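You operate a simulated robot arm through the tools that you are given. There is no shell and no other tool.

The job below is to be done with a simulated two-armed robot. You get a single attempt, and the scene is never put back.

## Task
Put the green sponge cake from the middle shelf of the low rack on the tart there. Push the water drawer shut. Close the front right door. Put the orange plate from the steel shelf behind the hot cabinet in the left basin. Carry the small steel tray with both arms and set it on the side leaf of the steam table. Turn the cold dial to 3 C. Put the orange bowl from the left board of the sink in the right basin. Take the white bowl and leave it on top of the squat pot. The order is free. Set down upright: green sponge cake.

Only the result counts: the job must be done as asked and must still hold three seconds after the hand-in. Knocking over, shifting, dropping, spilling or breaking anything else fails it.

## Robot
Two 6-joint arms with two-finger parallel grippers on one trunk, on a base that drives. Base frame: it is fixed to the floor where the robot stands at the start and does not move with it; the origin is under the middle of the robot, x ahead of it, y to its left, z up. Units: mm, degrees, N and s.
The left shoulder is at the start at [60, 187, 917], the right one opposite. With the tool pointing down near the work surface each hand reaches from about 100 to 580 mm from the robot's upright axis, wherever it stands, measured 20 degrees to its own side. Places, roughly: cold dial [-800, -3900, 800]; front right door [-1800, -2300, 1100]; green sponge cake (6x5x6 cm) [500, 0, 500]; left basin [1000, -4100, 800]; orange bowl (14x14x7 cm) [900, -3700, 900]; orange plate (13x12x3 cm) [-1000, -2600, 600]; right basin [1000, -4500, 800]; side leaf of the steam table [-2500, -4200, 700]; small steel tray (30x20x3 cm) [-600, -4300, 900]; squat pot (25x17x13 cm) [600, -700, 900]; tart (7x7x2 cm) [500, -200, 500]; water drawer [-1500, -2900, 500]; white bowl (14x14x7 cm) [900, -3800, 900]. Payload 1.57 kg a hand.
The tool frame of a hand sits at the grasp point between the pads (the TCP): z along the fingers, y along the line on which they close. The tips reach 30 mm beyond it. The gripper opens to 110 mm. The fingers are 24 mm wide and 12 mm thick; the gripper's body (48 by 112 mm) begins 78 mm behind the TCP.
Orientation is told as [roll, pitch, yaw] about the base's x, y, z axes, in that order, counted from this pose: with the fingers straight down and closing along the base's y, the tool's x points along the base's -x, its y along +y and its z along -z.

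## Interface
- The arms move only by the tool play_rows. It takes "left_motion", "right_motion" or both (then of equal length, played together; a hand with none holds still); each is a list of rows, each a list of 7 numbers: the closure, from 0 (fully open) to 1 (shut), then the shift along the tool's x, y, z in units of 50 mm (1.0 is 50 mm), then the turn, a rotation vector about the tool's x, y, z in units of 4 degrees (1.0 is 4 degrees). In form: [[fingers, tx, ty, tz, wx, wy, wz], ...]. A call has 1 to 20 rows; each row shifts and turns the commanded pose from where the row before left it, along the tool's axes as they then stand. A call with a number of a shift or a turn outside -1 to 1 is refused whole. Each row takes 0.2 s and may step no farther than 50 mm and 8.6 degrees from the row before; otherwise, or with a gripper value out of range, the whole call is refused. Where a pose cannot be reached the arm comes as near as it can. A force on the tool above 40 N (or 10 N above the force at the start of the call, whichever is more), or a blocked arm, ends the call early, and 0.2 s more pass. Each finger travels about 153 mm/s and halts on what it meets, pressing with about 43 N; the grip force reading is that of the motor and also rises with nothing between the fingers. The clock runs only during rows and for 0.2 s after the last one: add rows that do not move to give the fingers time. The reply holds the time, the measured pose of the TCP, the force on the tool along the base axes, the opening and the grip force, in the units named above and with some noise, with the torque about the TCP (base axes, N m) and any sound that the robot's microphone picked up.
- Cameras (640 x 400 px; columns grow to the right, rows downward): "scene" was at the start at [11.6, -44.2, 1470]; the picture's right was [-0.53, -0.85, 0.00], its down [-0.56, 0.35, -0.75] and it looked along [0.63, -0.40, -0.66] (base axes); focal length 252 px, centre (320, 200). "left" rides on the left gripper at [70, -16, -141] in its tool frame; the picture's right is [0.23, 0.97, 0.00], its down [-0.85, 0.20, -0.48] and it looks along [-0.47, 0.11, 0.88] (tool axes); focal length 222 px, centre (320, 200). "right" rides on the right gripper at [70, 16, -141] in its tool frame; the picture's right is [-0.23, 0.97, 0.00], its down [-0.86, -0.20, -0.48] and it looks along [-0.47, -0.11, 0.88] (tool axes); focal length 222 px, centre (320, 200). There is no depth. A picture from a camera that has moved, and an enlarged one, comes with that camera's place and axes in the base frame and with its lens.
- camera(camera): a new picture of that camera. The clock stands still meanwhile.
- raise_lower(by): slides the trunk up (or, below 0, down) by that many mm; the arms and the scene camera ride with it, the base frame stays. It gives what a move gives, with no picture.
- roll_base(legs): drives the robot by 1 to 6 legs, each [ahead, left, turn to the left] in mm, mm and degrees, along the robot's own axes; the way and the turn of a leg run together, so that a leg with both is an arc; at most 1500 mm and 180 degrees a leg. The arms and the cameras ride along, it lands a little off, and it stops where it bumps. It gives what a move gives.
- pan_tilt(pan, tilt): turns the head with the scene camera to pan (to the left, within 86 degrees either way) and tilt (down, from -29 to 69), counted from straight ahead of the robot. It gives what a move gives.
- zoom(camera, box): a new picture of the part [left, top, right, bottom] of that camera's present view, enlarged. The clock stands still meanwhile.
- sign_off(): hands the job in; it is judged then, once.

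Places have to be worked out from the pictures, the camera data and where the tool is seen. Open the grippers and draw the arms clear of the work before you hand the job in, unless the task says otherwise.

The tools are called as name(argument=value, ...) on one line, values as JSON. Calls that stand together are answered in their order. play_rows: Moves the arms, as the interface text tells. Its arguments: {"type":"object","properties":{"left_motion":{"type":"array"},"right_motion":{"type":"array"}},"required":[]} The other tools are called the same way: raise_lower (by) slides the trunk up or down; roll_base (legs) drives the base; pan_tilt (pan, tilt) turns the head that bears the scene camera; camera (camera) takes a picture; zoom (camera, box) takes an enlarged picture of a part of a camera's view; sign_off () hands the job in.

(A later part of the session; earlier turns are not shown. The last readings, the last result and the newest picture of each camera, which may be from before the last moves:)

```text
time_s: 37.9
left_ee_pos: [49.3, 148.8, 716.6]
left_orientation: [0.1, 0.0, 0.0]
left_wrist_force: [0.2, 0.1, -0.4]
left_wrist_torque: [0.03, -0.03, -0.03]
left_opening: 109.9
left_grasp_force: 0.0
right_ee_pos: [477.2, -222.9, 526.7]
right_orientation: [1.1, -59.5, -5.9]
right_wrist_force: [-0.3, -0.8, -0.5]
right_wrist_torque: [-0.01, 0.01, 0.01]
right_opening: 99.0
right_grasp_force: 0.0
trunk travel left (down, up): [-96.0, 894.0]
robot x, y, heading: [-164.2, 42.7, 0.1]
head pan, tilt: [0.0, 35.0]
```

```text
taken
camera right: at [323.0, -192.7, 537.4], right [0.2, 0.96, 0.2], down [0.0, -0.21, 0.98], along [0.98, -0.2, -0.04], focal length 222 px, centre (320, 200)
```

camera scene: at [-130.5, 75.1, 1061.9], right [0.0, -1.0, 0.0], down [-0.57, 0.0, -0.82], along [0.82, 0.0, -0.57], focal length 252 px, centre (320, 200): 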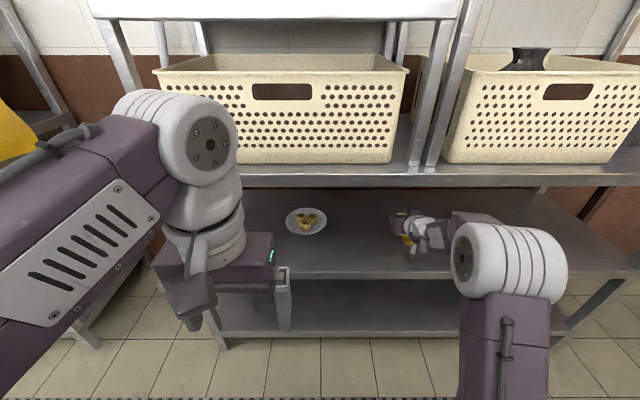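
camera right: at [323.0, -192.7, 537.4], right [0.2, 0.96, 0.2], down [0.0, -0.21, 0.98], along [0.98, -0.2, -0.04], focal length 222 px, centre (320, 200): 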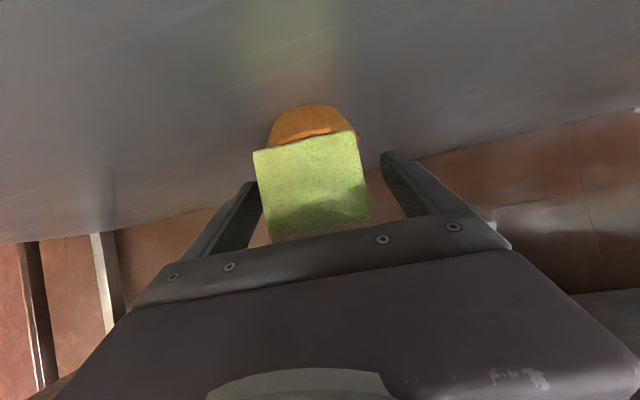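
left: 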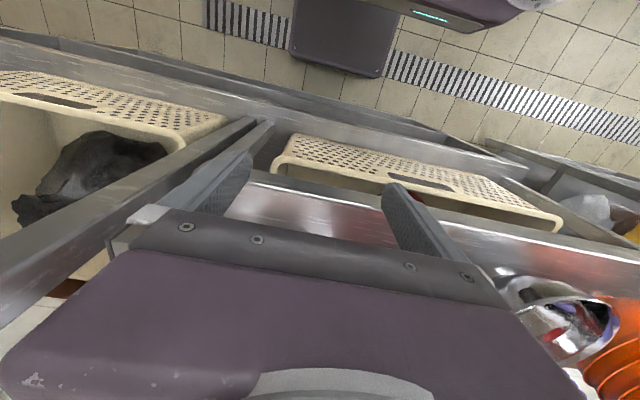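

The cake stands on the tart. I back out straight and look.

roll_base(legs=[[-250, 0, 0]])

zoom(camera="right", box=[200, 100, 440, 250])

camera(camera="scene")

```text
time_s: 39.7
left_ee_pos: [-198.8, 150.4, 715.9]
left_orientation: [0.1, 0.2, 0.1]
left_wrist_force: [0.0, -0.4, -0.2]
left_wrist_torque: [0.03, 0.0, 0.01]
left_opening: 110.0
left_grasp_force: 0.1
right_ee_pos: [228.0, -222.0, 526.0]
right_orientation: [1.1, -59.4, -5.9]
right_wrist_force: [-0.4, 0.5, 0.6]
right_wrist_torque: [0.02, -0.03, -0.03]
right_opening: 99.0
right_grasp_force: 0.0
trunk travel left (down, up): [-96.0, 894.0]
robot x, y, heading: [-413.9, 40.7, 0.2]
head pan, tilt: [0.0, 35.0]
```

```text
2.67 times, centred on (320, 175) of right
camera zoom: at [74.1, -192.3, 537.4], right [0.2, 0.96, 0.2], down [0.0, -0.21, 0.98], along [0.98, -0.19, -0.04], focal length 592 px, centre (320, 267)
```

zoom: 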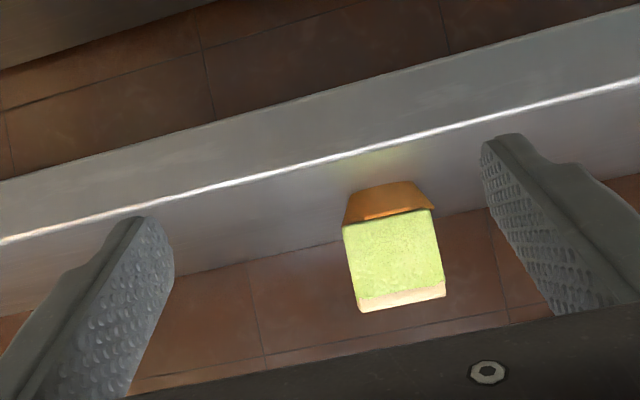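

```text
taken
camera scene: at [-385.7, 41.5, 1031.0], right [0.0, -1.0, 0.0], down [-0.57, 0.0, -0.82], along [0.82, 0.0, -0.57], focal length 252 px, centre (320, 200)
```

scene: 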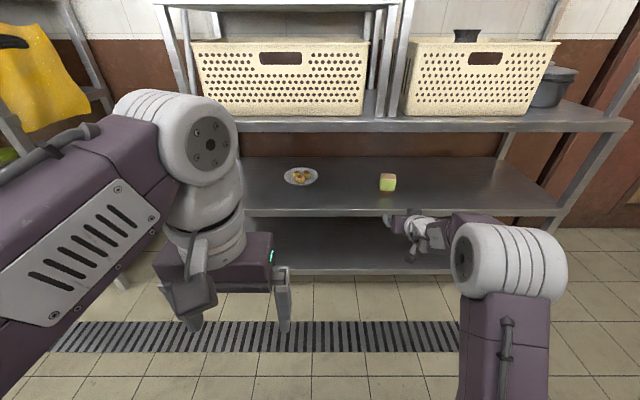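

Cake is upright on the tart. While here, I zoom on the squat pot, then raise the trunk for travel.

zoom(camera="scene", box=[480, 20, 640, 120])

roll_base(legs=[[-150, 0, 0]])

raise_lower(by=450)

pan_tilt(pan=-25, tilt=25)

camera(camera="scene")

```text
4.00 times, centred on (560, 70) of scene
camera zoom: at [-385.7, 41.5, 1031.0], right [0.0, -1.0, 0.0], down [-0.57, 0.0, -0.82], along [0.82, 0.0, -0.57], focal length 1007 px, centre (-640, 720)
```

zoom: 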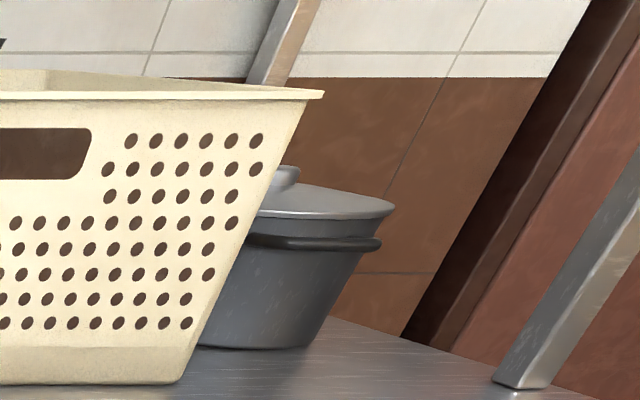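

```text
time_s: 41.0
left_ee_pos: [-283.4, 148.3, 714.5]
left_orientation: [1.0, 0.1, 0.0]
left_wrist_force: [-0.4, 1.4, 0.8]
left_wrist_torque: [-0.11, -0.01, 0.02]
left_opening: 110.1
left_grasp_force: 0.0
right_ee_pos: [145.2, -221.9, 545.0]
right_orientation: [1.3, -61.3, -6.0]
right_wrist_force: [1.5, -0.1, 0.2]
right_wrist_torque: [-0.02, 0.09, -0.03]
right_opening: 98.8
right_grasp_force: 0.1
trunk travel left (down, up): [-96.0, 894.0]
robot x, y, heading: [-481.8, 40.6, 0.2]
head pan, tilt: [0.0, 35.0]
stopped in leg 1: the robot was blocked; the commanded pose is now the measured one
```

```text
refused: 450 is not a number from -400 to 400
```

```text
time_s: 41.9
left_ee_pos: [-280.2, 149.6, 716.5]
left_orientation: [0.7, -0.1, 0.1]
left_wrist_force: [0.6, -0.6, 0.7]
left_wrist_torque: [0.04, 0.06, 0.01]
left_opening: 110.0
left_grasp_force: 0.1
right_ee_pos: [149.1, -222.6, 540.3]
right_orientation: [1.3, -60.9, -6.0]
right_wrist_force: [-1.6, -0.6, 0.5]
right_wrist_torque: [0.02, -0.05, 0.04]
right_opening: 99.1
right_grasp_force: 0.1
trunk travel left (down, up): [-96.0, 894.0]
robot x, y, heading: [-484.8, 41.2, 0.1]
head pan, tilt: [-25.0, 25.0]
```

```text
taken
camera scene: at [-455.1, 2.4, 1046.7], right [-0.42, -0.91, 0.0], down [-0.39, 0.18, -0.91], along [0.82, -0.38, -0.42], focal length 252 px, centre (320, 200)
```

scene: 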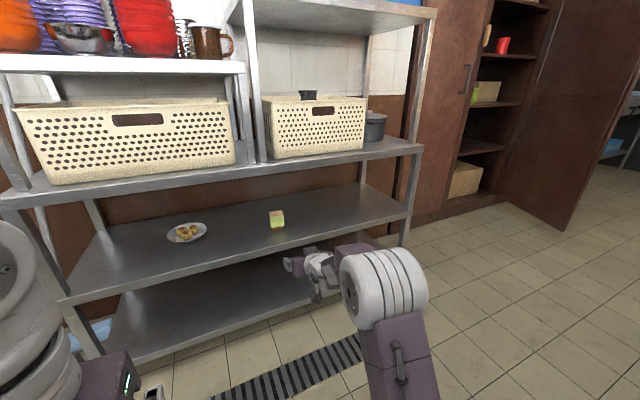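

The base bumped something behind at x≈-480. I move forward off it, then raise the trunk and tuck the arms.

roll_base(legs=[[100, 0, 0]])

pan_tilt(pan=86, tilt=35)

camera(camera="scene")

pan_tilt(pan=-86, tilt=35)

camera(camera="scene")

```text
time_s: 43.0
left_ee_pos: [-189.0, 150.9, 715.5]
left_orientation: [0.6, -0.3, 0.0]
left_wrist_force: [0.0, 0.7, 0.3]
left_wrist_torque: [0.0, 0.01, 0.03]
left_opening: 110.3
left_grasp_force: 0.0
right_ee_pos: [242.1, -220.3, 541.7]
right_orientation: [1.3, -60.8, -6.0]
right_wrist_force: [0.0, 0.5, 0.1]
right_wrist_torque: [0.0, 0.0, 0.0]
right_opening: 99.2
right_grasp_force: 0.0
trunk travel left (down, up): [-96.0, 894.0]
robot x, y, heading: [-388.2, 43.1, -0.1]
head pan, tilt: [-25.0, 25.0]
```

```text
time_s: 44.9
left_ee_pos: [-189.7, 148.9, 717.1]
left_orientation: [0.6, -0.3, 0.1]
left_wrist_force: [-0.1, 0.1, -0.5]
left_wrist_torque: [-0.01, -0.01, 0.0]
left_opening: 110.0
left_grasp_force: 0.0
right_ee_pos: [240.8, -221.1, 540.1]
right_orientation: [1.3, -60.9, -6.0]
right_wrist_force: [-0.7, 0.1, 0.0]
right_wrist_torque: [0.03, 0.0, 0.01]
right_opening: 98.9
right_grasp_force: 0.0
trunk travel left (down, up): [-96.0, 894.0]
robot x, y, heading: [-390.4, 40.1, 0.1]
head pan, tilt: [85.9, 35.0]
```

```text
taken
camera scene: at [-442.0, 129.1, 1031.0], right [1.0, -0.07, 0.0], down [-0.04, -0.57, -0.82], along [0.06, 0.82, -0.57], focal length 252 px, centre (320, 200)
```

scene: 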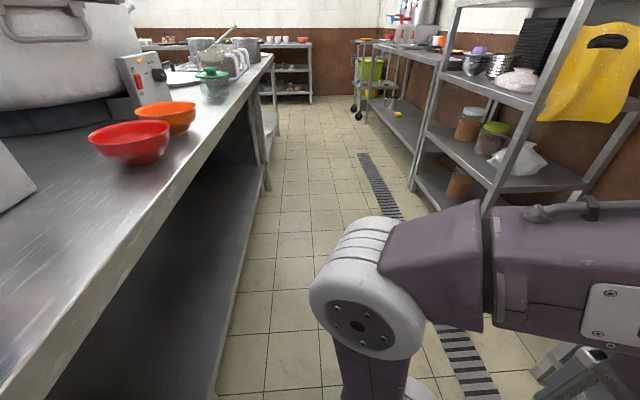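

```text
time_s: 47.5
left_ee_pos: [-189.6, 150.2, 716.5]
left_orientation: [0.7, -0.2, 0.1]
left_wrist_force: [1.2, -0.4, -0.3]
left_wrist_torque: [-0.01, 0.0, 0.02]
left_opening: 109.8
left_grasp_force: 0.1
right_ee_pos: [241.0, -221.6, 540.3]
right_orientation: [1.3, -60.9, -6.0]
right_wrist_force: [-0.1, -0.4, 0.7]
right_wrist_torque: [0.03, 0.01, -0.01]
right_opening: 99.1
right_grasp_force: 0.1
trunk travel left (down, up): [-96.0, 894.0]
robot x, y, heading: [-387.0, 40.5, 0.1]
head pan, tilt: [-85.9, 35.0]
```

```text
taken
camera scene: at [-441.8, -46.5, 1031.0], right [-1.0, -0.07, 0.0], down [-0.04, 0.57, -0.82], along [0.06, -0.82, -0.57], focal length 252 px, centre (320, 200)
```

scene: 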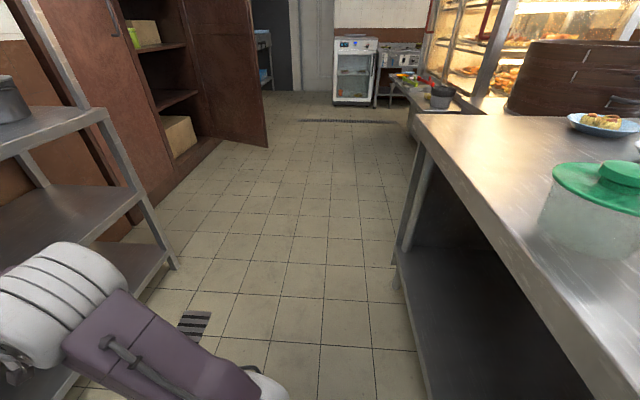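

A work table with bowls stands behind; nothing looks disturbed. I raise the trunk and bring the right hand back to pointing down.

raise_lower(by=400)

play_rows(right_motion=[[0, 0.3, 0, -0.8, 0, 1, 0], [0, 0.3, 0, -0.8, 0, 1, 0], [0, 0.2, 0, -0.8, 0, 1, 0], [0, 0.2, 0, -0.8, 0, 1, 0], [0, 0.2, 0, -0.8, 0, 1, 0], [0, 0.5, 0, -0.5, 0, 1, 0], [0, 0.5, 0, -0.5, 0, 1, 0], [0, 0, 0, 0, 0, 1, 0], [0, 0, 0, 0, 0, 1, 0], [0, 0, 0, 0, 0, 1, 0], [0, 0, 0, 0, 0, 1, 0], [0, 0, 0, 0, 0, 1, 0], [0, 0, 0, 0, 0, 1, 0], [0, 0, 0, 0, 0, 1, 0], [0, 0, 0, 0, 0, 1, 0]])

```text
time_s: 51.4
left_ee_pos: [-189.5, 150.0, 1116.2]
left_orientation: [0.7, -0.3, 0.1]
left_wrist_force: [0.0, -0.4, -0.1]
left_wrist_torque: [0.01, 0.01, 0.01]
left_opening: 110.0
left_grasp_force: 0.1
right_ee_pos: [240.1, -221.1, 940.6]
right_orientation: [1.3, -61.0, -6.0]
right_wrist_force: [-0.5, 0.6, -0.3]
right_wrist_torque: [0.03, -0.03, 0.02]
right_opening: 99.4
right_grasp_force: 0.1
trunk travel left (down, up): [-496.0, 494.0]
robot x, y, heading: [-386.9, 41.2, 0.1]
head pan, tilt: [-85.9, 35.0]
```

```text
time_s: 54.5
left_ee_pos: [-188.7, 149.2, 1116.4]
left_orientation: [0.7, -0.3, 0.1]
left_wrist_force: [0.4, 0.2, -0.3]
left_wrist_torque: [-0.02, -0.06, 0.02]
left_opening: 110.1
left_grasp_force: 0.1
right_ee_pos: [-4.1, -199.1, 1015.7]
right_orientation: [0.6, -0.9, -4.9]
right_wrist_force: [0.0, -0.7, 0.9]
right_wrist_torque: [0.01, -0.02, -0.01]
right_opening: 110.3
right_grasp_force: 0.1
right hand out of reach, approached as far as the arm can: row 3, 7
trunk travel left (down, up): [-496.0, 494.0]
robot x, y, heading: [-390.1, 44.1, 0.1]
head pan, tilt: [-85.9, 35.0]
```

Now I move into the corridor's middle, turn right to face -y, and look ahead.

roll_base(legs=[[150, 0, 0], [0, 0, -90]])

pan_tilt(pan=0, tilt=20)

camera(camera="scene")

pan_tilt(pan=-50, tilt=25)

camera(camera="scene")

```text
time_s: 59.8
left_ee_pos: [-134.3, -159.6, 1117.5]
left_orientation: [0.6, -0.3, -91.0]
left_wrist_force: [-0.4, -0.2, -0.9]
left_wrist_torque: [0.0, 0.01, -0.02]
left_opening: 110.1
left_grasp_force: 0.1
right_ee_pos: [-486.2, -336.9, 1016.2]
right_orientation: [0.6, -1.0, -96.0]
right_wrist_force: [0.3, 0.5, -0.6]
right_wrist_torque: [0.0, 0.02, -0.02]
right_opening: 109.8
right_grasp_force: 0.1
trunk travel left (down, up): [-496.0, 494.0]
robot x, y, heading: [-240.7, 36.8, -91.3]
head pan, tilt: [-85.9, 35.0]
```

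```text
time_s: 61.4
left_ee_pos: [-135.6, -159.4, 1116.3]
left_orientation: [0.7, -0.3, -91.1]
left_wrist_force: [-0.5, 0.6, 0.0]
left_wrist_torque: [0.01, 0.01, 0.03]
left_opening: 110.1
left_grasp_force: 0.0
right_ee_pos: [-488.1, -338.0, 1016.2]
right_orientation: [0.7, -0.9, -95.9]
right_wrist_force: [-0.1, 0.6, 0.0]
right_wrist_torque: [0.01, 0.01, 0.0]
right_opening: 109.9
right_grasp_force: 0.1
trunk travel left (down, up): [-496.0, 494.0]
robot x, y, heading: [-239.0, 42.1, -91.1]
head pan, tilt: [0.0, 20.0]
```

```text
taken
camera scene: at [-239.7, 8.8, 1454.8], right [-1.0, 0.02, 0.0], down [0.01, 0.34, -0.94], along [-0.02, -0.94, -0.34], focal length 252 px, centre (320, 200)
```

scene: 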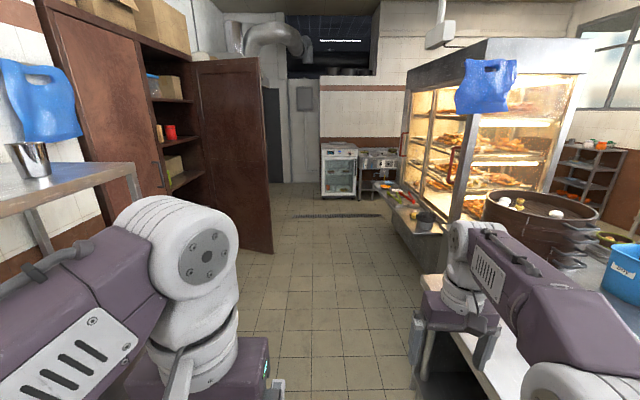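

```text
time_s: 62.6
left_ee_pos: [-133.8, -160.2, 1116.6]
left_orientation: [0.7, -0.3, -91.0]
left_wrist_force: [-0.1, -0.4, -0.5]
left_wrist_torque: [-0.02, 0.02, -0.02]
left_opening: 110.0
left_grasp_force: 0.1
right_ee_pos: [-487.4, -338.4, 1016.6]
right_orientation: [0.5, -0.9, -96.0]
right_wrist_force: [0.2, -0.6, 0.0]
right_wrist_torque: [0.01, -0.01, -0.01]
right_opening: 110.3
right_grasp_force: 0.0
trunk travel left (down, up): [-496.0, 494.0]
robot x, y, heading: [-238.9, 47.4, -90.9]
head pan, tilt: [-50.0, 25.0]
```

```text
taken
camera scene: at [-309.5, 43.9, 1446.7], right [-0.63, 0.78, 0.0], down [0.33, 0.27, -0.91], along [-0.7, -0.57, -0.42], focal length 252 px, centre (320, 200)
```

scene: 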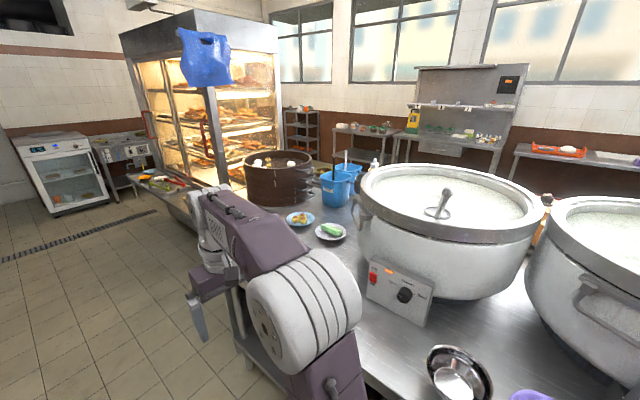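

I tuck the right hand inward and drive down the corridor.

play_rows(right_motion=[[0, 0, 0.9, -0.3, 0, 0, 0], [0, 0, 0.9, -0.3, 0, 0, 0], [0, 0, 0, -0.9, 0, 0, 0], [0, 0, 0, -0.9, 0, 0, 0]])

roll_base(legs=[[0, 40, 0], [1400, 0, 0]])

pan_tilt(pan=0, tilt=20)

camera(camera="scene")

pan_tilt(pan=-60, tilt=25)

camera(camera="scene")

```text
time_s: 63.6
left_ee_pos: [-135.6, -159.0, 1117.6]
left_orientation: [0.6, -0.3, -91.2]
left_wrist_force: [-0.1, -0.3, -0.1]
left_wrist_torque: [-0.02, 0.02, -0.01]
left_opening: 109.9
left_grasp_force: 0.0
right_ee_pos: [-399.7, -343.3, 1130.9]
right_orientation: [0.6, -0.9, -96.0]
right_wrist_force: [-0.1, 0.5, -0.3]
right_wrist_torque: [0.03, -0.01, 0.0]
right_opening: 109.9
right_grasp_force: 0.0
right hand out of reach, approached as far as the arm can: row 4
trunk travel left (down, up): [-496.0, 494.0]
robot x, y, heading: [-238.3, 45.9, -91.0]
head pan, tilt: [-50.0, 25.0]
```

```text
time_s: 71.0
left_ee_pos: [-116.6, -1547.2, 1115.9]
left_orientation: [0.6, -0.3, -90.8]
left_wrist_force: [-0.5, -0.6, -0.6]
left_wrist_torque: [0.01, 0.0, -0.03]
left_opening: 109.9
left_grasp_force: 0.1
right_ee_pos: [-380.8, -1731.3, 1130.3]
right_orientation: [0.7, -1.1, -95.8]
right_wrist_force: [-0.1, -0.1, -0.8]
right_wrist_torque: [-0.02, -0.01, -0.03]
right_opening: 110.1
right_grasp_force: 0.0
trunk travel left (down, up): [-496.0, 494.0]
robot x, y, heading: [-218.5, -1344.0, -91.1]
head pan, tilt: [-50.0, 25.0]
```

```text
time_s: 72.2
left_ee_pos: [-117.2, -1547.5, 1116.6]
left_orientation: [0.5, -0.3, -91.0]
left_wrist_force: [0.1, 0.1, 0.2]
left_wrist_torque: [-0.02, 0.03, 0.02]
left_opening: 109.8
left_grasp_force: 0.0
right_ee_pos: [-381.0, -1729.6, 1130.1]
right_orientation: [0.7, -1.1, -95.8]
right_wrist_force: [-0.2, -1.1, 0.2]
right_wrist_torque: [0.06, 0.01, 0.03]
right_opening: 110.2
right_grasp_force: 0.1
trunk travel left (down, up): [-496.0, 494.0]
robot x, y, heading: [-221.2, -1342.8, -90.8]
head pan, tilt: [0.0, 20.0]
```

```text
taken
camera scene: at [-222.1, -1378.8, 1454.8], right [-1.0, 0.01, 0.0], down [0.01, 0.34, -0.94], along [-0.01, -0.94, -0.34], focal length 252 px, centre (320, 200)
```

scene: 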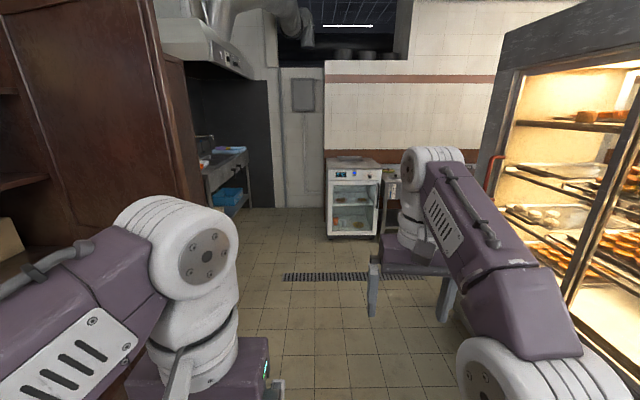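

```text
time_s: 73.5
left_ee_pos: [-117.4, -1548.6, 1117.0]
left_orientation: [0.5, -0.3, -90.7]
left_wrist_force: [-0.4, -0.3, -0.5]
left_wrist_torque: [-0.01, 0.02, -0.02]
left_opening: 110.0
left_grasp_force: 0.1
right_ee_pos: [-381.6, -1730.9, 1130.2]
right_orientation: [0.7, -1.1, -95.8]
right_wrist_force: [0.1, -0.1, -0.9]
right_wrist_torque: [0.0, -0.01, 0.01]
right_opening: 110.0
right_grasp_force: 0.1
trunk travel left (down, up): [-496.0, 494.0]
robot x, y, heading: [-218.6, -1343.8, -91.0]
head pan, tilt: [-60.0, 25.0]
```

```text
taken
camera scene: at [-301.1, -1330.7, 1446.7], right [-0.49, 0.87, 0.0], down [0.37, 0.21, -0.91], along [-0.79, -0.44, -0.42], focal length 252 px, centre (320, 200)
```

scene: 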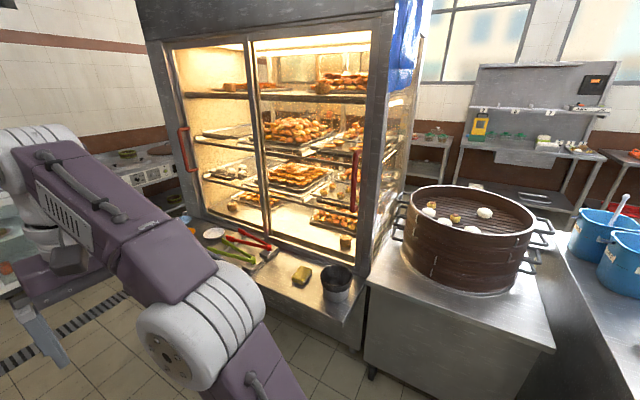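

The hot cabinet's doors here (x-side) are both shut, so the open one must be on its far face. I drive on to see past the cabinet.

roll_base(legs=[[1150, 0, 0]])

pan_tilt(pan=-70, tilt=30)

camera(camera="scene")

pan_tilt(pan=-20, tilt=25)

camera(camera="scene")

pan_tilt(pan=40, tilt=25)

camera(camera="scene")

```text
time_s: 79.3
left_ee_pos: [-120.9, -2697.1, 1116.6]
left_orientation: [0.6, -0.3, -89.9]
left_wrist_force: [-0.2, -1.3, -0.5]
left_wrist_torque: [0.04, 0.03, 0.02]
left_opening: 110.1
left_grasp_force: 0.1
right_ee_pos: [-383.0, -2886.2, 1130.9]
right_orientation: [0.6, -1.0, -94.9]
right_wrist_force: [-0.2, -0.3, 0.6]
right_wrist_torque: [0.01, 0.01, 0.0]
right_opening: 110.1
right_grasp_force: 0.0
trunk travel left (down, up): [-496.0, 494.0]
robot x, y, heading: [-231.3, -2495.0, -89.8]
head pan, tilt: [-60.0, 25.0]
```

```text
time_s: 80.0
left_ee_pos: [-121.0, -2697.7, 1115.6]
left_orientation: [0.6, -0.3, -89.9]
left_wrist_force: [0.1, -0.3, 0.4]
left_wrist_torque: [-0.01, 0.01, 0.01]
left_opening: 109.9
left_grasp_force: 0.1
right_ee_pos: [-382.5, -2884.4, 1130.3]
right_orientation: [0.6, -1.0, -94.9]
right_wrist_force: [0.6, 0.0, 0.0]
right_wrist_torque: [0.05, -0.03, -0.01]
right_opening: 110.1
right_grasp_force: 0.2
trunk travel left (down, up): [-496.0, 494.0]
robot x, y, heading: [-228.5, -2497.2, -90.0]
head pan, tilt: [-70.0, 30.0]
```

```text
taken
camera scene: at [-313.6, -2468.4, 1438.8], right [-0.34, 0.94, 0.0], down [0.47, 0.17, -0.87], along [-0.81, -0.3, -0.5], focal length 252 px, centre (320, 200)
```

scene: 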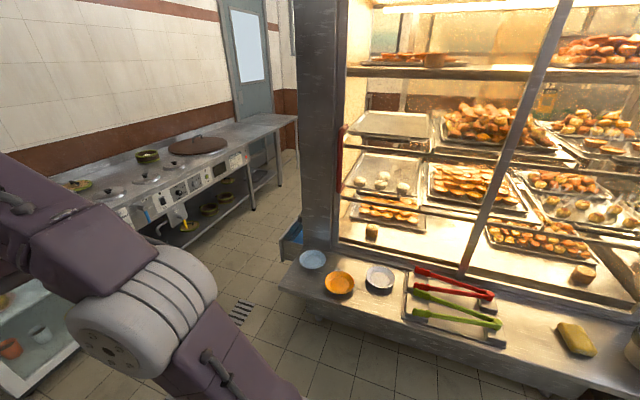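

```text
time_s: 81.2
left_ee_pos: [-121.1, -2697.7, 1117.8]
left_orientation: [0.6, -0.3, -89.9]
left_wrist_force: [-0.6, -0.3, 0.4]
left_wrist_torque: [0.01, 0.02, 0.01]
left_opening: 110.1
left_grasp_force: 0.2
right_ee_pos: [-384.4, -2885.6, 1130.3]
right_orientation: [0.8, -1.0, -94.9]
right_wrist_force: [0.5, -0.4, -0.2]
right_wrist_torque: [0.01, -0.03, 0.01]
right_opening: 109.7
right_grasp_force: 0.1
trunk travel left (down, up): [-496.0, 494.0]
robot x, y, heading: [-225.2, -2501.4, -89.8]
head pan, tilt: [-20.0, 25.0]
```

```text
taken
camera scene: at [-260.2, -2523.9, 1446.7], right [-0.94, 0.34, 0.0], down [0.14, 0.4, -0.91], along [-0.31, -0.85, -0.42], focal length 252 px, centre (320, 200)
```

scene: 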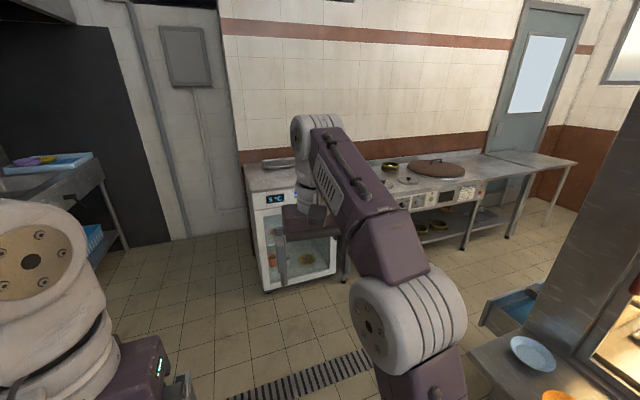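

```text
time_s: 82.5
left_ee_pos: [-120.0, -2698.1, 1115.3]
left_orientation: [0.6, -0.4, -89.9]
left_wrist_force: [-0.2, 1.0, -0.1]
left_wrist_torque: [0.01, 0.0, 0.0]
left_opening: 109.9
left_grasp_force: 0.0
right_ee_pos: [-382.8, -2884.3, 1131.2]
right_orientation: [0.6, -1.2, -94.8]
right_wrist_force: [-0.2, 0.3, -0.9]
right_wrist_torque: [-0.01, 0.0, 0.01]
right_opening: 110.1
right_grasp_force: 0.1
trunk travel left (down, up): [-496.0, 494.0]
robot x, y, heading: [-227.5, -2496.7, -89.9]
head pan, tilt: [40.0, 25.0]
```

```text
taken
camera scene: at [-169.5, -2507.9, 1446.7], right [-0.77, -0.64, 0.0], down [-0.27, 0.32, -0.91], along [0.58, -0.69, -0.42], focal length 252 px, centre (320, 200)
```

scene: 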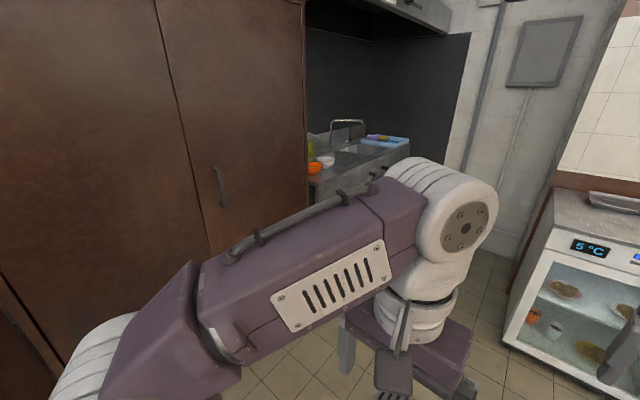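

I see it all: the orange plate on the ledge at ≈ (-1040,-2653), the open drawer at the cabinet's end, the fridge reading 5 °C with the tray on it, the steam table beyond, and the bowls by the sink. I turn to face the ledge and look closer.

roll_base(legs=[[0, 0, -90], [250, 0, 0]])

pan_tilt(pan=10, tilt=50)

camera(camera="scene")

camera(camera="left")

```text
time_s: 88.1
left_ee_pos: [-678.0, -2619.1, 1116.8]
left_orientation: [0.6, -0.2, -178.4]
left_wrist_force: [-0.7, -0.2, -0.4]
left_wrist_torque: [0.01, -0.01, -0.02]
left_opening: 109.9
left_grasp_force: 0.1
right_ee_pos: [-874.0, -2363.1, 1130.4]
right_orientation: [0.7, -1.0, 176.8]
right_wrist_force: [-0.4, 0.4, 0.9]
right_wrist_torque: [0.0, -0.02, 0.01]
right_opening: 110.0
right_grasp_force: 0.1
trunk travel left (down, up): [-496.0, 494.0]
robot x, y, heading: [-479.3, -2507.5, -178.1]
head pan, tilt: [40.0, 25.0]
```

```text
time_s: 89.1
left_ee_pos: [-678.1, -2619.0, 1116.6]
left_orientation: [0.6, -0.2, -178.4]
left_wrist_force: [0.1, 0.4, 0.5]
left_wrist_torque: [-0.01, 0.01, -0.03]
left_opening: 110.1
left_grasp_force: 0.0
right_ee_pos: [-871.8, -2363.3, 1129.9]
right_orientation: [0.7, -1.2, 176.8]
right_wrist_force: [0.3, -0.4, 0.8]
right_wrist_torque: [-0.03, 0.01, 0.01]
right_opening: 109.9
right_grasp_force: 0.1
trunk travel left (down, up): [-496.0, 494.0]
robot x, y, heading: [-481.8, -2506.2, -178.0]
head pan, tilt: [10.0, 50.0]
```

```text
taken
camera scene: at [-495.9, -2519.2, 1409.3], right [-0.2, 0.98, 0.0], down [0.75, 0.16, -0.64], along [-0.63, -0.13, -0.77], focal length 252 px, centre (320, 200)
```

scene: 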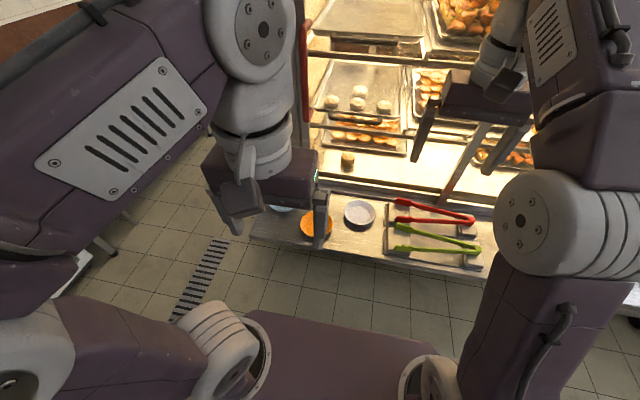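

```text
taken
camera left: at [-607.7, -2601.3, 1257.5], right [0.26, -0.97, 0.01], down [-0.85, -0.22, 0.48], along [-0.47, -0.13, -0.87], focal length 222 px, centre (320, 200)
```

left: 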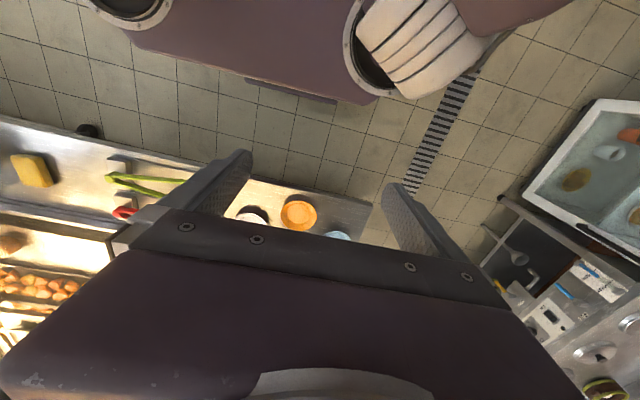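

Orange plate centre ≈ (-1038,-2645), neighbours on both sides along y, so I'll pinch its front rim with the fingers closing along x. I turn the left tool 90° and pull the right hand back.

play_rows(left_motion=[[0, 0, 0, 0, 0, 0, 1], [0, 0, 0, 0, 0, 0, 1], [0, 0, 0, 0, 0, 0, 1], [0, 0, 0, 0, 0, 0, 1], [0, 0, 0, 0, 0, 0, 1], [0, 0, 0, 0, 0, 0, 1], [0, 0, 0, 0, 0, 0, 1], [0, 0, 0, 0, 0, 0, 1], [0, 0, 0, 0, 0, 0, 1], [0, 0, 0, 0, 0, 0, 1], [0, 0, 0, 0, 0, 0, 1], [0, 0, 0, 0, 0, 0, 1]], right_motion=[[0, 0.8, 0, 0, 0, 0, 0], [0, 0.8, 0, 0, 0, 0, 0], [0, 0.8, 0, 0, 0, 0, 0], [0, 0.4, -0.4, 0, 0, 0, 0], [0, 0, 0, 0, 0, 0, 0], [0, 0, 0, 0, 0, 0, 0], [0, 0, 0, 0, 0, 0, 0], [0, 0, 0, 0, 0, 0, 0], [0, 0, 0, 0, 0, 0, 0], [0, 0, 0, 0, 0, 0, 0], [0, 0, 0, 0, 0, 0, 0], [0, 0, 0, 0, 0, 0, 0]])

play_rows(left_motion=[[0, 0, 0, 0, 0, 0, 1], [0, 0, 0, 0, 0, 0, 1], [0, 0, 0, 0, 0, 0, 1], [0, 0, 0, 0, 0, 0, 1], [0, 0, 0, 0, 0, 0, 1], [0, 0, 0, 0, 0, 0, 1], [0, 0, 0, 0, 0, 0, 1], [0, 0, 0, 0, 0, 0, 1], [0, 0, 0, 0, 0, 0, 1], [0, 0, 0, 0, 0, 0, 1], [0, 0, 0, 0, 0, 0, 0]])

```text
time_s: 91.7
left_ee_pos: [-684.6, -2616.0, 1121.3]
left_orientation: [0.6, 0.3, 133.7]
left_wrist_force: [0.4, 0.1, -0.1]
left_wrist_torque: [-0.01, 0.01, 0.02]
left_opening: 110.0
left_grasp_force: 0.2
left hand out of reach, approached as far as the arm can: row 1
right_ee_pos: [-733.1, -2350.9, 1128.3]
right_orientation: [0.7, -1.1, 176.8]
right_wrist_force: [-0.6, -1.2, -0.1]
right_wrist_torque: [0.0, -0.01, 0.01]
right_opening: 109.7
right_grasp_force: 0.1
trunk travel left (down, up): [-496.0, 494.0]
robot x, y, heading: [-481.3, -2505.5, -178.2]
head pan, tilt: [10.0, 50.0]
```

```text
time_s: 94.1
left_ee_pos: [-684.9, -2614.8, 1121.8]
left_orientation: [0.3, 0.6, 93.7]
left_wrist_force: [0.4, 0.1, -0.2]
left_wrist_torque: [0.01, -0.03, 0.01]
left_opening: 110.2
left_grasp_force: 0.1
right_ee_pos: [-731.2, -2350.6, 1129.1]
right_orientation: [0.7, -1.1, 176.8]
right_wrist_force: [0.0, -0.4, -0.4]
right_wrist_torque: [0.0, 0.03, 0.0]
right_opening: 110.4
right_grasp_force: 0.1
trunk travel left (down, up): [-496.0, 494.0]
robot x, y, heading: [-479.7, -2506.8, -178.1]
head pan, tilt: [10.0, 50.0]
```

Tool now closes along x. I lower the trunk and move the left hand above the plate's front rim.

raise_lower(by=-300)

play_rows(left_motion=[[0, 0.06, 0.9, 0, 0, 0, 0], [0, 0.06, 0.9, 0, 0, 0, 0], [0, 0.06, 0.9, 0, 0, 0, 0], [0, 0.06, 0.9, 0, 0, 0, 0], [0, 0.06, 0.9, 0, 0, 0, 0], [0, 0.06, 0.9, 0, 0, 0, 0], [0, 0, 0, 0, 0, 0, 0]])

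camera(camera="left")

camera(camera="scene")

```text
time_s: 97.1
left_ee_pos: [-686.0, -2615.6, 821.2]
left_orientation: [0.2, 0.6, 93.8]
left_wrist_force: [0.4, 0.8, 0.4]
left_wrist_torque: [-0.03, 0.01, 0.01]
left_opening: 109.9
left_grasp_force: 0.0
right_ee_pos: [-733.1, -2351.4, 828.3]
right_orientation: [0.8, -1.2, 176.7]
right_wrist_force: [-0.4, 0.3, 0.6]
right_wrist_torque: [0.02, 0.02, -0.01]
right_opening: 110.1
right_grasp_force: 0.2
trunk travel left (down, up): [-196.0, 794.0]
robot x, y, heading: [-480.6, -2506.0, -178.3]
head pan, tilt: [10.0, 50.0]
```

```text
time_s: 98.7
left_ee_pos: [-927.4, -2653.2, 786.3]
left_orientation: [0.4, 0.6, 93.7]
left_wrist_force: [0.4, 0.5, 0.1]
left_wrist_torque: [-0.03, 0.02, -0.02]
left_opening: 109.9
left_grasp_force: 0.1
left hand out of reach, approached as far as the arm can: row 5, 6
right_ee_pos: [-730.9, -2352.0, 828.4]
right_orientation: [0.7, -1.1, 176.8]
right_wrist_force: [0.3, -0.1, 0.5]
right_wrist_torque: [-0.01, 0.0, 0.01]
right_opening: 109.9
right_grasp_force: 0.1
trunk travel left (down, up): [-196.0, 794.0]
robot x, y, heading: [-481.0, -2504.7, -178.2]
head pan, tilt: [10.0, 50.0]
```

```text
taken
camera left: at [-906.5, -2721.5, 928.5], right [-0.96, -0.29, 0.01], down [-0.25, 0.85, 0.47], along [-0.14, 0.45, -0.88], focal length 222 px, centre (320, 200)
```

left: 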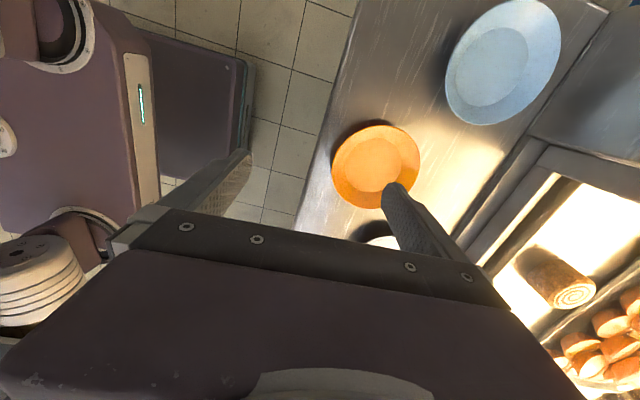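

```text
taken
camera scene: at [-495.9, -2519.0, 1109.2], right [-0.2, 0.98, 0.0], down [0.75, 0.16, -0.64], along [-0.63, -0.13, -0.77], focal length 252 px, centre (320, 200)
```

scene: 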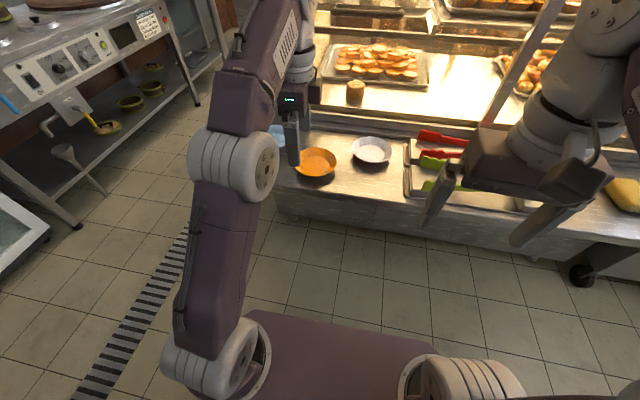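

Triangulating: plate bottom z≈635, centre ≈ (-1009,-2642), front rim at x≈-946. I descend to z≈700 above the rim and check.

play_rows(left_motion=[[0, -0.1, 0.2, 0.8, 0, 0, 0], [0, -0.1, 0.2, 0.8, 0, 0, 0], [0, 0, 0, 0, 0, 0, 0]])

camera(camera="left")

zoom(camera="scene", box=[240, 90, 440, 215])

```text
time_s: 99.5
left_ee_pos: [-949.1, -2645.1, 705.1]
left_orientation: [0.2, 0.6, 93.7]
left_wrist_force: [-0.1, 0.3, 1.2]
left_wrist_torque: [0.0, 0.0, -0.01]
left_opening: 110.1
left_grasp_force: 0.0
right_ee_pos: [-731.5, -2351.4, 830.2]
right_orientation: [0.8, -1.2, 176.8]
right_wrist_force: [1.1, -0.2, -0.3]
right_wrist_torque: [0.01, 0.01, -0.02]
right_opening: 110.1
right_grasp_force: 0.0
trunk travel left (down, up): [-196.0, 794.0]
robot x, y, heading: [-481.1, -2505.3, -178.2]
head pan, tilt: [10.0, 50.0]
```

```text
taken
camera left: at [-928.0, -2714.5, 848.3], right [-0.96, -0.29, 0.01], down [-0.25, 0.85, 0.47], along [-0.14, 0.45, -0.88], focal length 222 px, centre (320, 200)
```

left: 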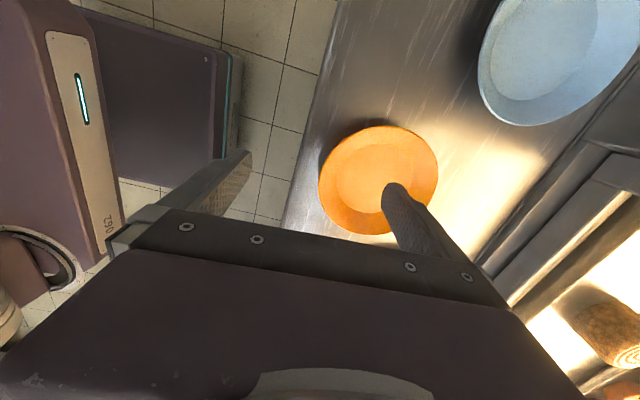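

```text
3.20 times, centred on (340, 152) of scene
camera zoom: at [-495.9, -2519.0, 1109.2], right [-0.2, 0.98, 0.0], down [0.75, 0.16, -0.64], along [-0.63, -0.13, -0.77], focal length 806 px, centre (256, 352)
```

zoom: 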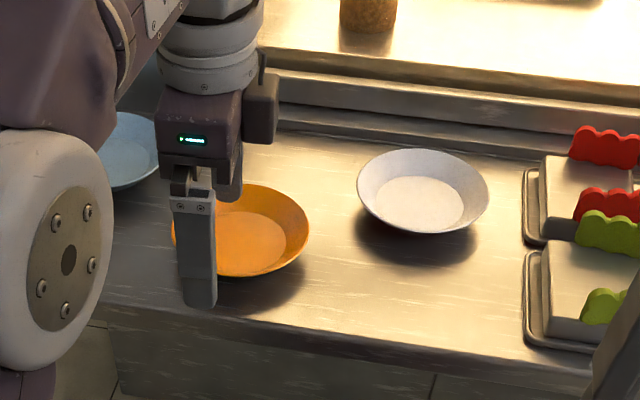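

I narrow the fingers to ~60 mm, centre on the front rim x≈-953, and descend slowly watching the force.

play_rows(left_motion=[[0.45, 0, 0.1, 0, 0, 0, 0], [0.45, 0, 0, 0.4, 0, 0, 0], [0.45, 0, 0, 0.3, 0, 0, 0], [0.45, 0, 0, 0, 0, 0, 0]])

camera(camera="left")

zoom(camera="scene", box=[260, 120, 380, 195])

```text
time_s: 100.5
left_ee_pos: [-952.8, -2647.0, 670.2]
left_orientation: [0.2, 0.6, 93.7]
left_wrist_force: [-0.2, 0.7, 0.1]
left_wrist_torque: [0.0, 0.0, -0.01]
left_opening: 60.4
left_grasp_force: 0.0
right_ee_pos: [-732.2, -2351.0, 828.7]
right_orientation: [0.7, -1.1, 176.9]
right_wrist_force: [-0.4, -0.2, -0.1]
right_wrist_torque: [0.02, 0.01, -0.02]
right_opening: 109.7
right_grasp_force: 0.0
trunk travel left (down, up): [-196.0, 794.0]
robot x, y, heading: [-480.1, -2505.0, -178.2]
head pan, tilt: [10.0, 50.0]
```

```text
taken
camera left: at [-933.1, -2714.8, 811.4], right [-0.96, -0.29, 0.01], down [-0.25, 0.85, 0.47], along [-0.14, 0.45, -0.88], focal length 222 px, centre (320, 200)
```

left: 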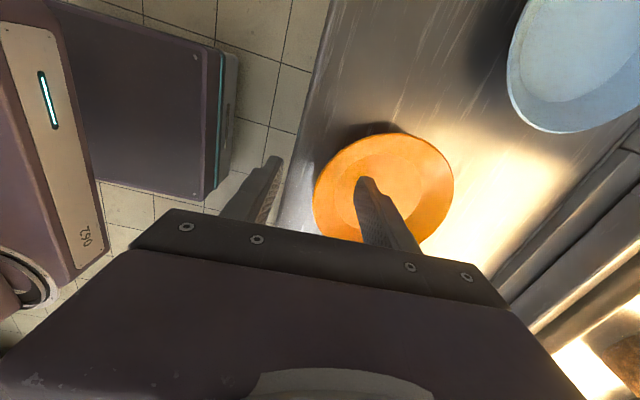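

```text
5.33 times, centred on (320, 158) of scene
camera zoom: at [-495.9, -2519.0, 1109.2], right [-0.2, 0.98, 0.0], down [0.75, 0.16, -0.64], along [-0.63, -0.13, -0.77], focal length 1343 px, centre (320, 427)
```

zoom: 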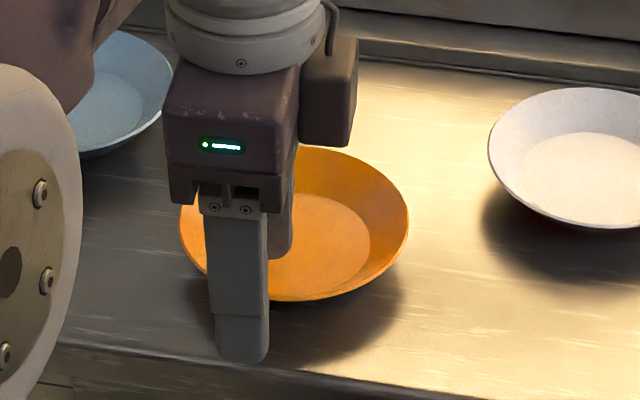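

Plate centre ≈ (-1010,-2643); the hand is at y -2647. Close enough; I descend in small steps.

play_rows(left_motion=[[0.45, -0.08, 0, 0.1, 0, 0, 0], [0.45, 0, 0, 0.1, 0, 0, 0], [0.45, 0, 0, 0, 0, 0, 0]])

zoom(camera="scene", box=[260, 120, 380, 195])

```text
time_s: 101.3
left_ee_pos: [-954.7, -2642.2, 659.0]
left_orientation: [0.1, 0.5, 93.7]
left_wrist_force: [0.3, -0.1, -0.8]
left_wrist_torque: [0.01, 0.01, -0.01]
left_opening: 60.5
left_grasp_force: 0.1
right_ee_pos: [-731.8, -2351.3, 828.9]
right_orientation: [0.7, -1.2, 176.9]
right_wrist_force: [-0.5, -0.8, 0.5]
right_wrist_torque: [0.01, 0.02, 0.01]
right_opening: 110.0
right_grasp_force: 0.1
trunk travel left (down, up): [-196.0, 794.0]
robot x, y, heading: [-481.3, -2505.6, -178.0]
head pan, tilt: [10.0, 50.0]
```

```text
5.33 times, centred on (320, 158) of scene
camera zoom: at [-495.9, -2519.0, 1109.2], right [-0.2, 0.98, 0.0], down [0.75, 0.16, -0.64], along [-0.63, -0.13, -0.77], focal length 1343 px, centre (320, 427)
```

zoom: 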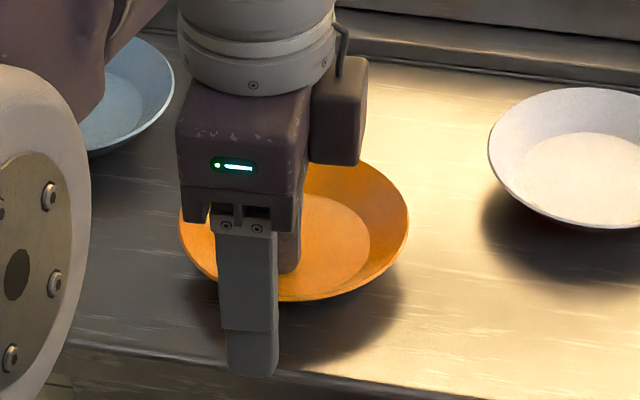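

Fingers straddle the rim. I go 6 mm lower and close.

play_rows(left_motion=[[0.5, 0, 0, 0.12, 0, 0, 0], [0.6, 0, 0, 0, 0, 0, 0], [0.7, 0, 0, 0, 0, 0, 0], [0.85, 0, 0, 0, 0, 0, 0], [1, 0, 0, 0, 0, 0, 0], [1, 0, 0, 0, 0, 0, 0]])

zoom(camera="scene", box=[260, 120, 380, 195])

camera(camera="left")

```text
time_s: 102.1
left_ee_pos: [-955.5, -2642.8, 659.3]
left_orientation: [1.2, 0.5, 93.9]
left_wrist_force: [2.1, 0.1, 16.7]
left_wrist_torque: [0.09, 0.29, 0.01]
left_opening: 28.8
left_grasp_force: 6.7
right_ee_pos: [-730.8, -2351.4, 828.6]
right_orientation: [0.8, -1.2, 176.9]
right_wrist_force: [-0.5, -0.5, 0.0]
right_wrist_torque: [0.0, 0.02, 0.02]
right_opening: 109.9
right_grasp_force: 0.2
trunk travel left (down, up): [-196.0, 794.0]
robot x, y, heading: [-481.1, -2506.7, -178.3]
head pan, tilt: [10.0, 50.0]
stopped in row 4 (left hand): the force on the tool passed its limit at 43 N (the readings are from after the stop); the commanded pose is now the measured one
```

```text
5.33 times, centred on (320, 158) of scene
camera zoom: at [-493.7, -2518.6, 1109.0], right [-0.2, 0.98, 0.0], down [0.75, 0.16, -0.64], along [-0.63, -0.13, -0.76], focal length 1343 px, centre (320, 427)
```

zoom: 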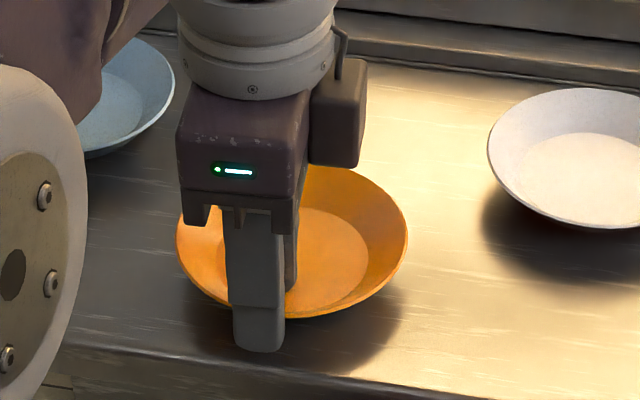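

```text
taken
camera left: at [-932.4, -2710.7, 800.1], right [-0.96, -0.29, 0.02], down [-0.24, 0.85, 0.48], along [-0.16, 0.45, -0.88], focal length 222 px, centre (320, 200)
```

left: 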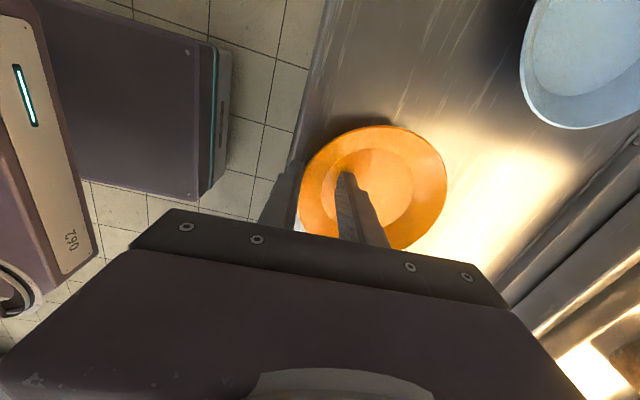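

The inner finger tip met the sloping wall low down. I raise ~8 mm and close again so that the pinch is near the rim.

play_rows(left_motion=[[0.7, 0, 0, -0.08, 0, 0, 0], [0.7, 0, 0, -0.08, -0.25, 0, 0], [0.75, 0, 0, 0, 0, 0, 0], [0.8, 0, 0, 0, 0, 0, 0]])

play_rows(left_motion=[[0.85, 0, 0, 0, 0, 0, 0], [0.9, 0, 0, 0, 0, 0, 0], [0.95, 0, 0, 0, 0, 0, 0], [1, 0, 0, 0, 0, 0, 0], [1, 0, 0, 0, 0, 0, 0]])

zoom(camera="scene", box=[260, 120, 380, 195])

```text
time_s: 103.1
left_ee_pos: [-955.3, -2642.5, 663.8]
left_orientation: [1.9, 0.6, 93.8]
left_wrist_force: [-0.3, -0.9, -0.4]
left_wrist_torque: [0.05, -0.01, -0.03]
left_opening: 21.9
left_grasp_force: 0.0
right_ee_pos: [-732.2, -2350.7, 829.4]
right_orientation: [0.7, -1.2, 176.8]
right_wrist_force: [0.4, 0.0, -0.8]
right_wrist_torque: [-0.01, 0.0, 0.0]
right_opening: 110.0
right_grasp_force: 0.0
trunk travel left (down, up): [-196.0, 794.0]
robot x, y, heading: [-483.4, -2506.2, -178.1]
head pan, tilt: [10.0, 50.0]
```

```text
time_s: 104.3
left_ee_pos: [-955.6, -2641.5, 665.7]
left_orientation: [1.9, 0.6, 93.7]
left_wrist_force: [0.1, 1.2, 6.9]
left_wrist_torque: [-0.01, 0.54, -0.05]
left_opening: 14.6
left_grasp_force: 30.5
right_ee_pos: [-731.5, -2351.4, 828.3]
right_orientation: [0.8, -1.1, 176.8]
right_wrist_force: [-1.1, -0.3, 0.5]
right_wrist_torque: [0.03, 0.0, -0.02]
right_opening: 109.9
right_grasp_force: 0.1
trunk travel left (down, up): [-196.0, 794.0]
robot x, y, heading: [-481.9, -2505.2, -178.1]
head pan, tilt: [10.0, 50.0]
```

```text
5.33 times, centred on (320, 158) of scene
camera zoom: at [-495.2, -2518.7, 1109.3], right [-0.2, 0.98, 0.0], down [0.75, 0.16, -0.64], along [-0.63, -0.13, -0.77], focal length 1343 px, centre (320, 427)
```

zoom: 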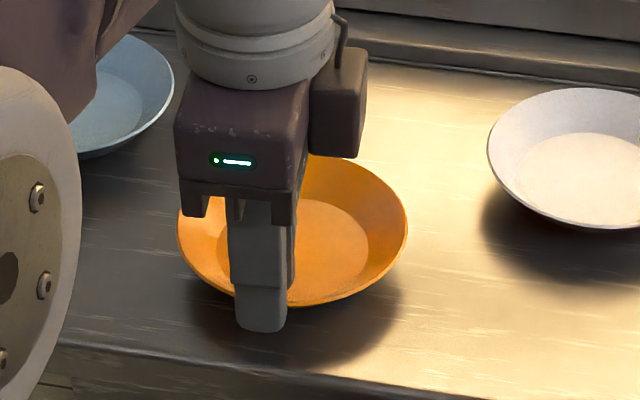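

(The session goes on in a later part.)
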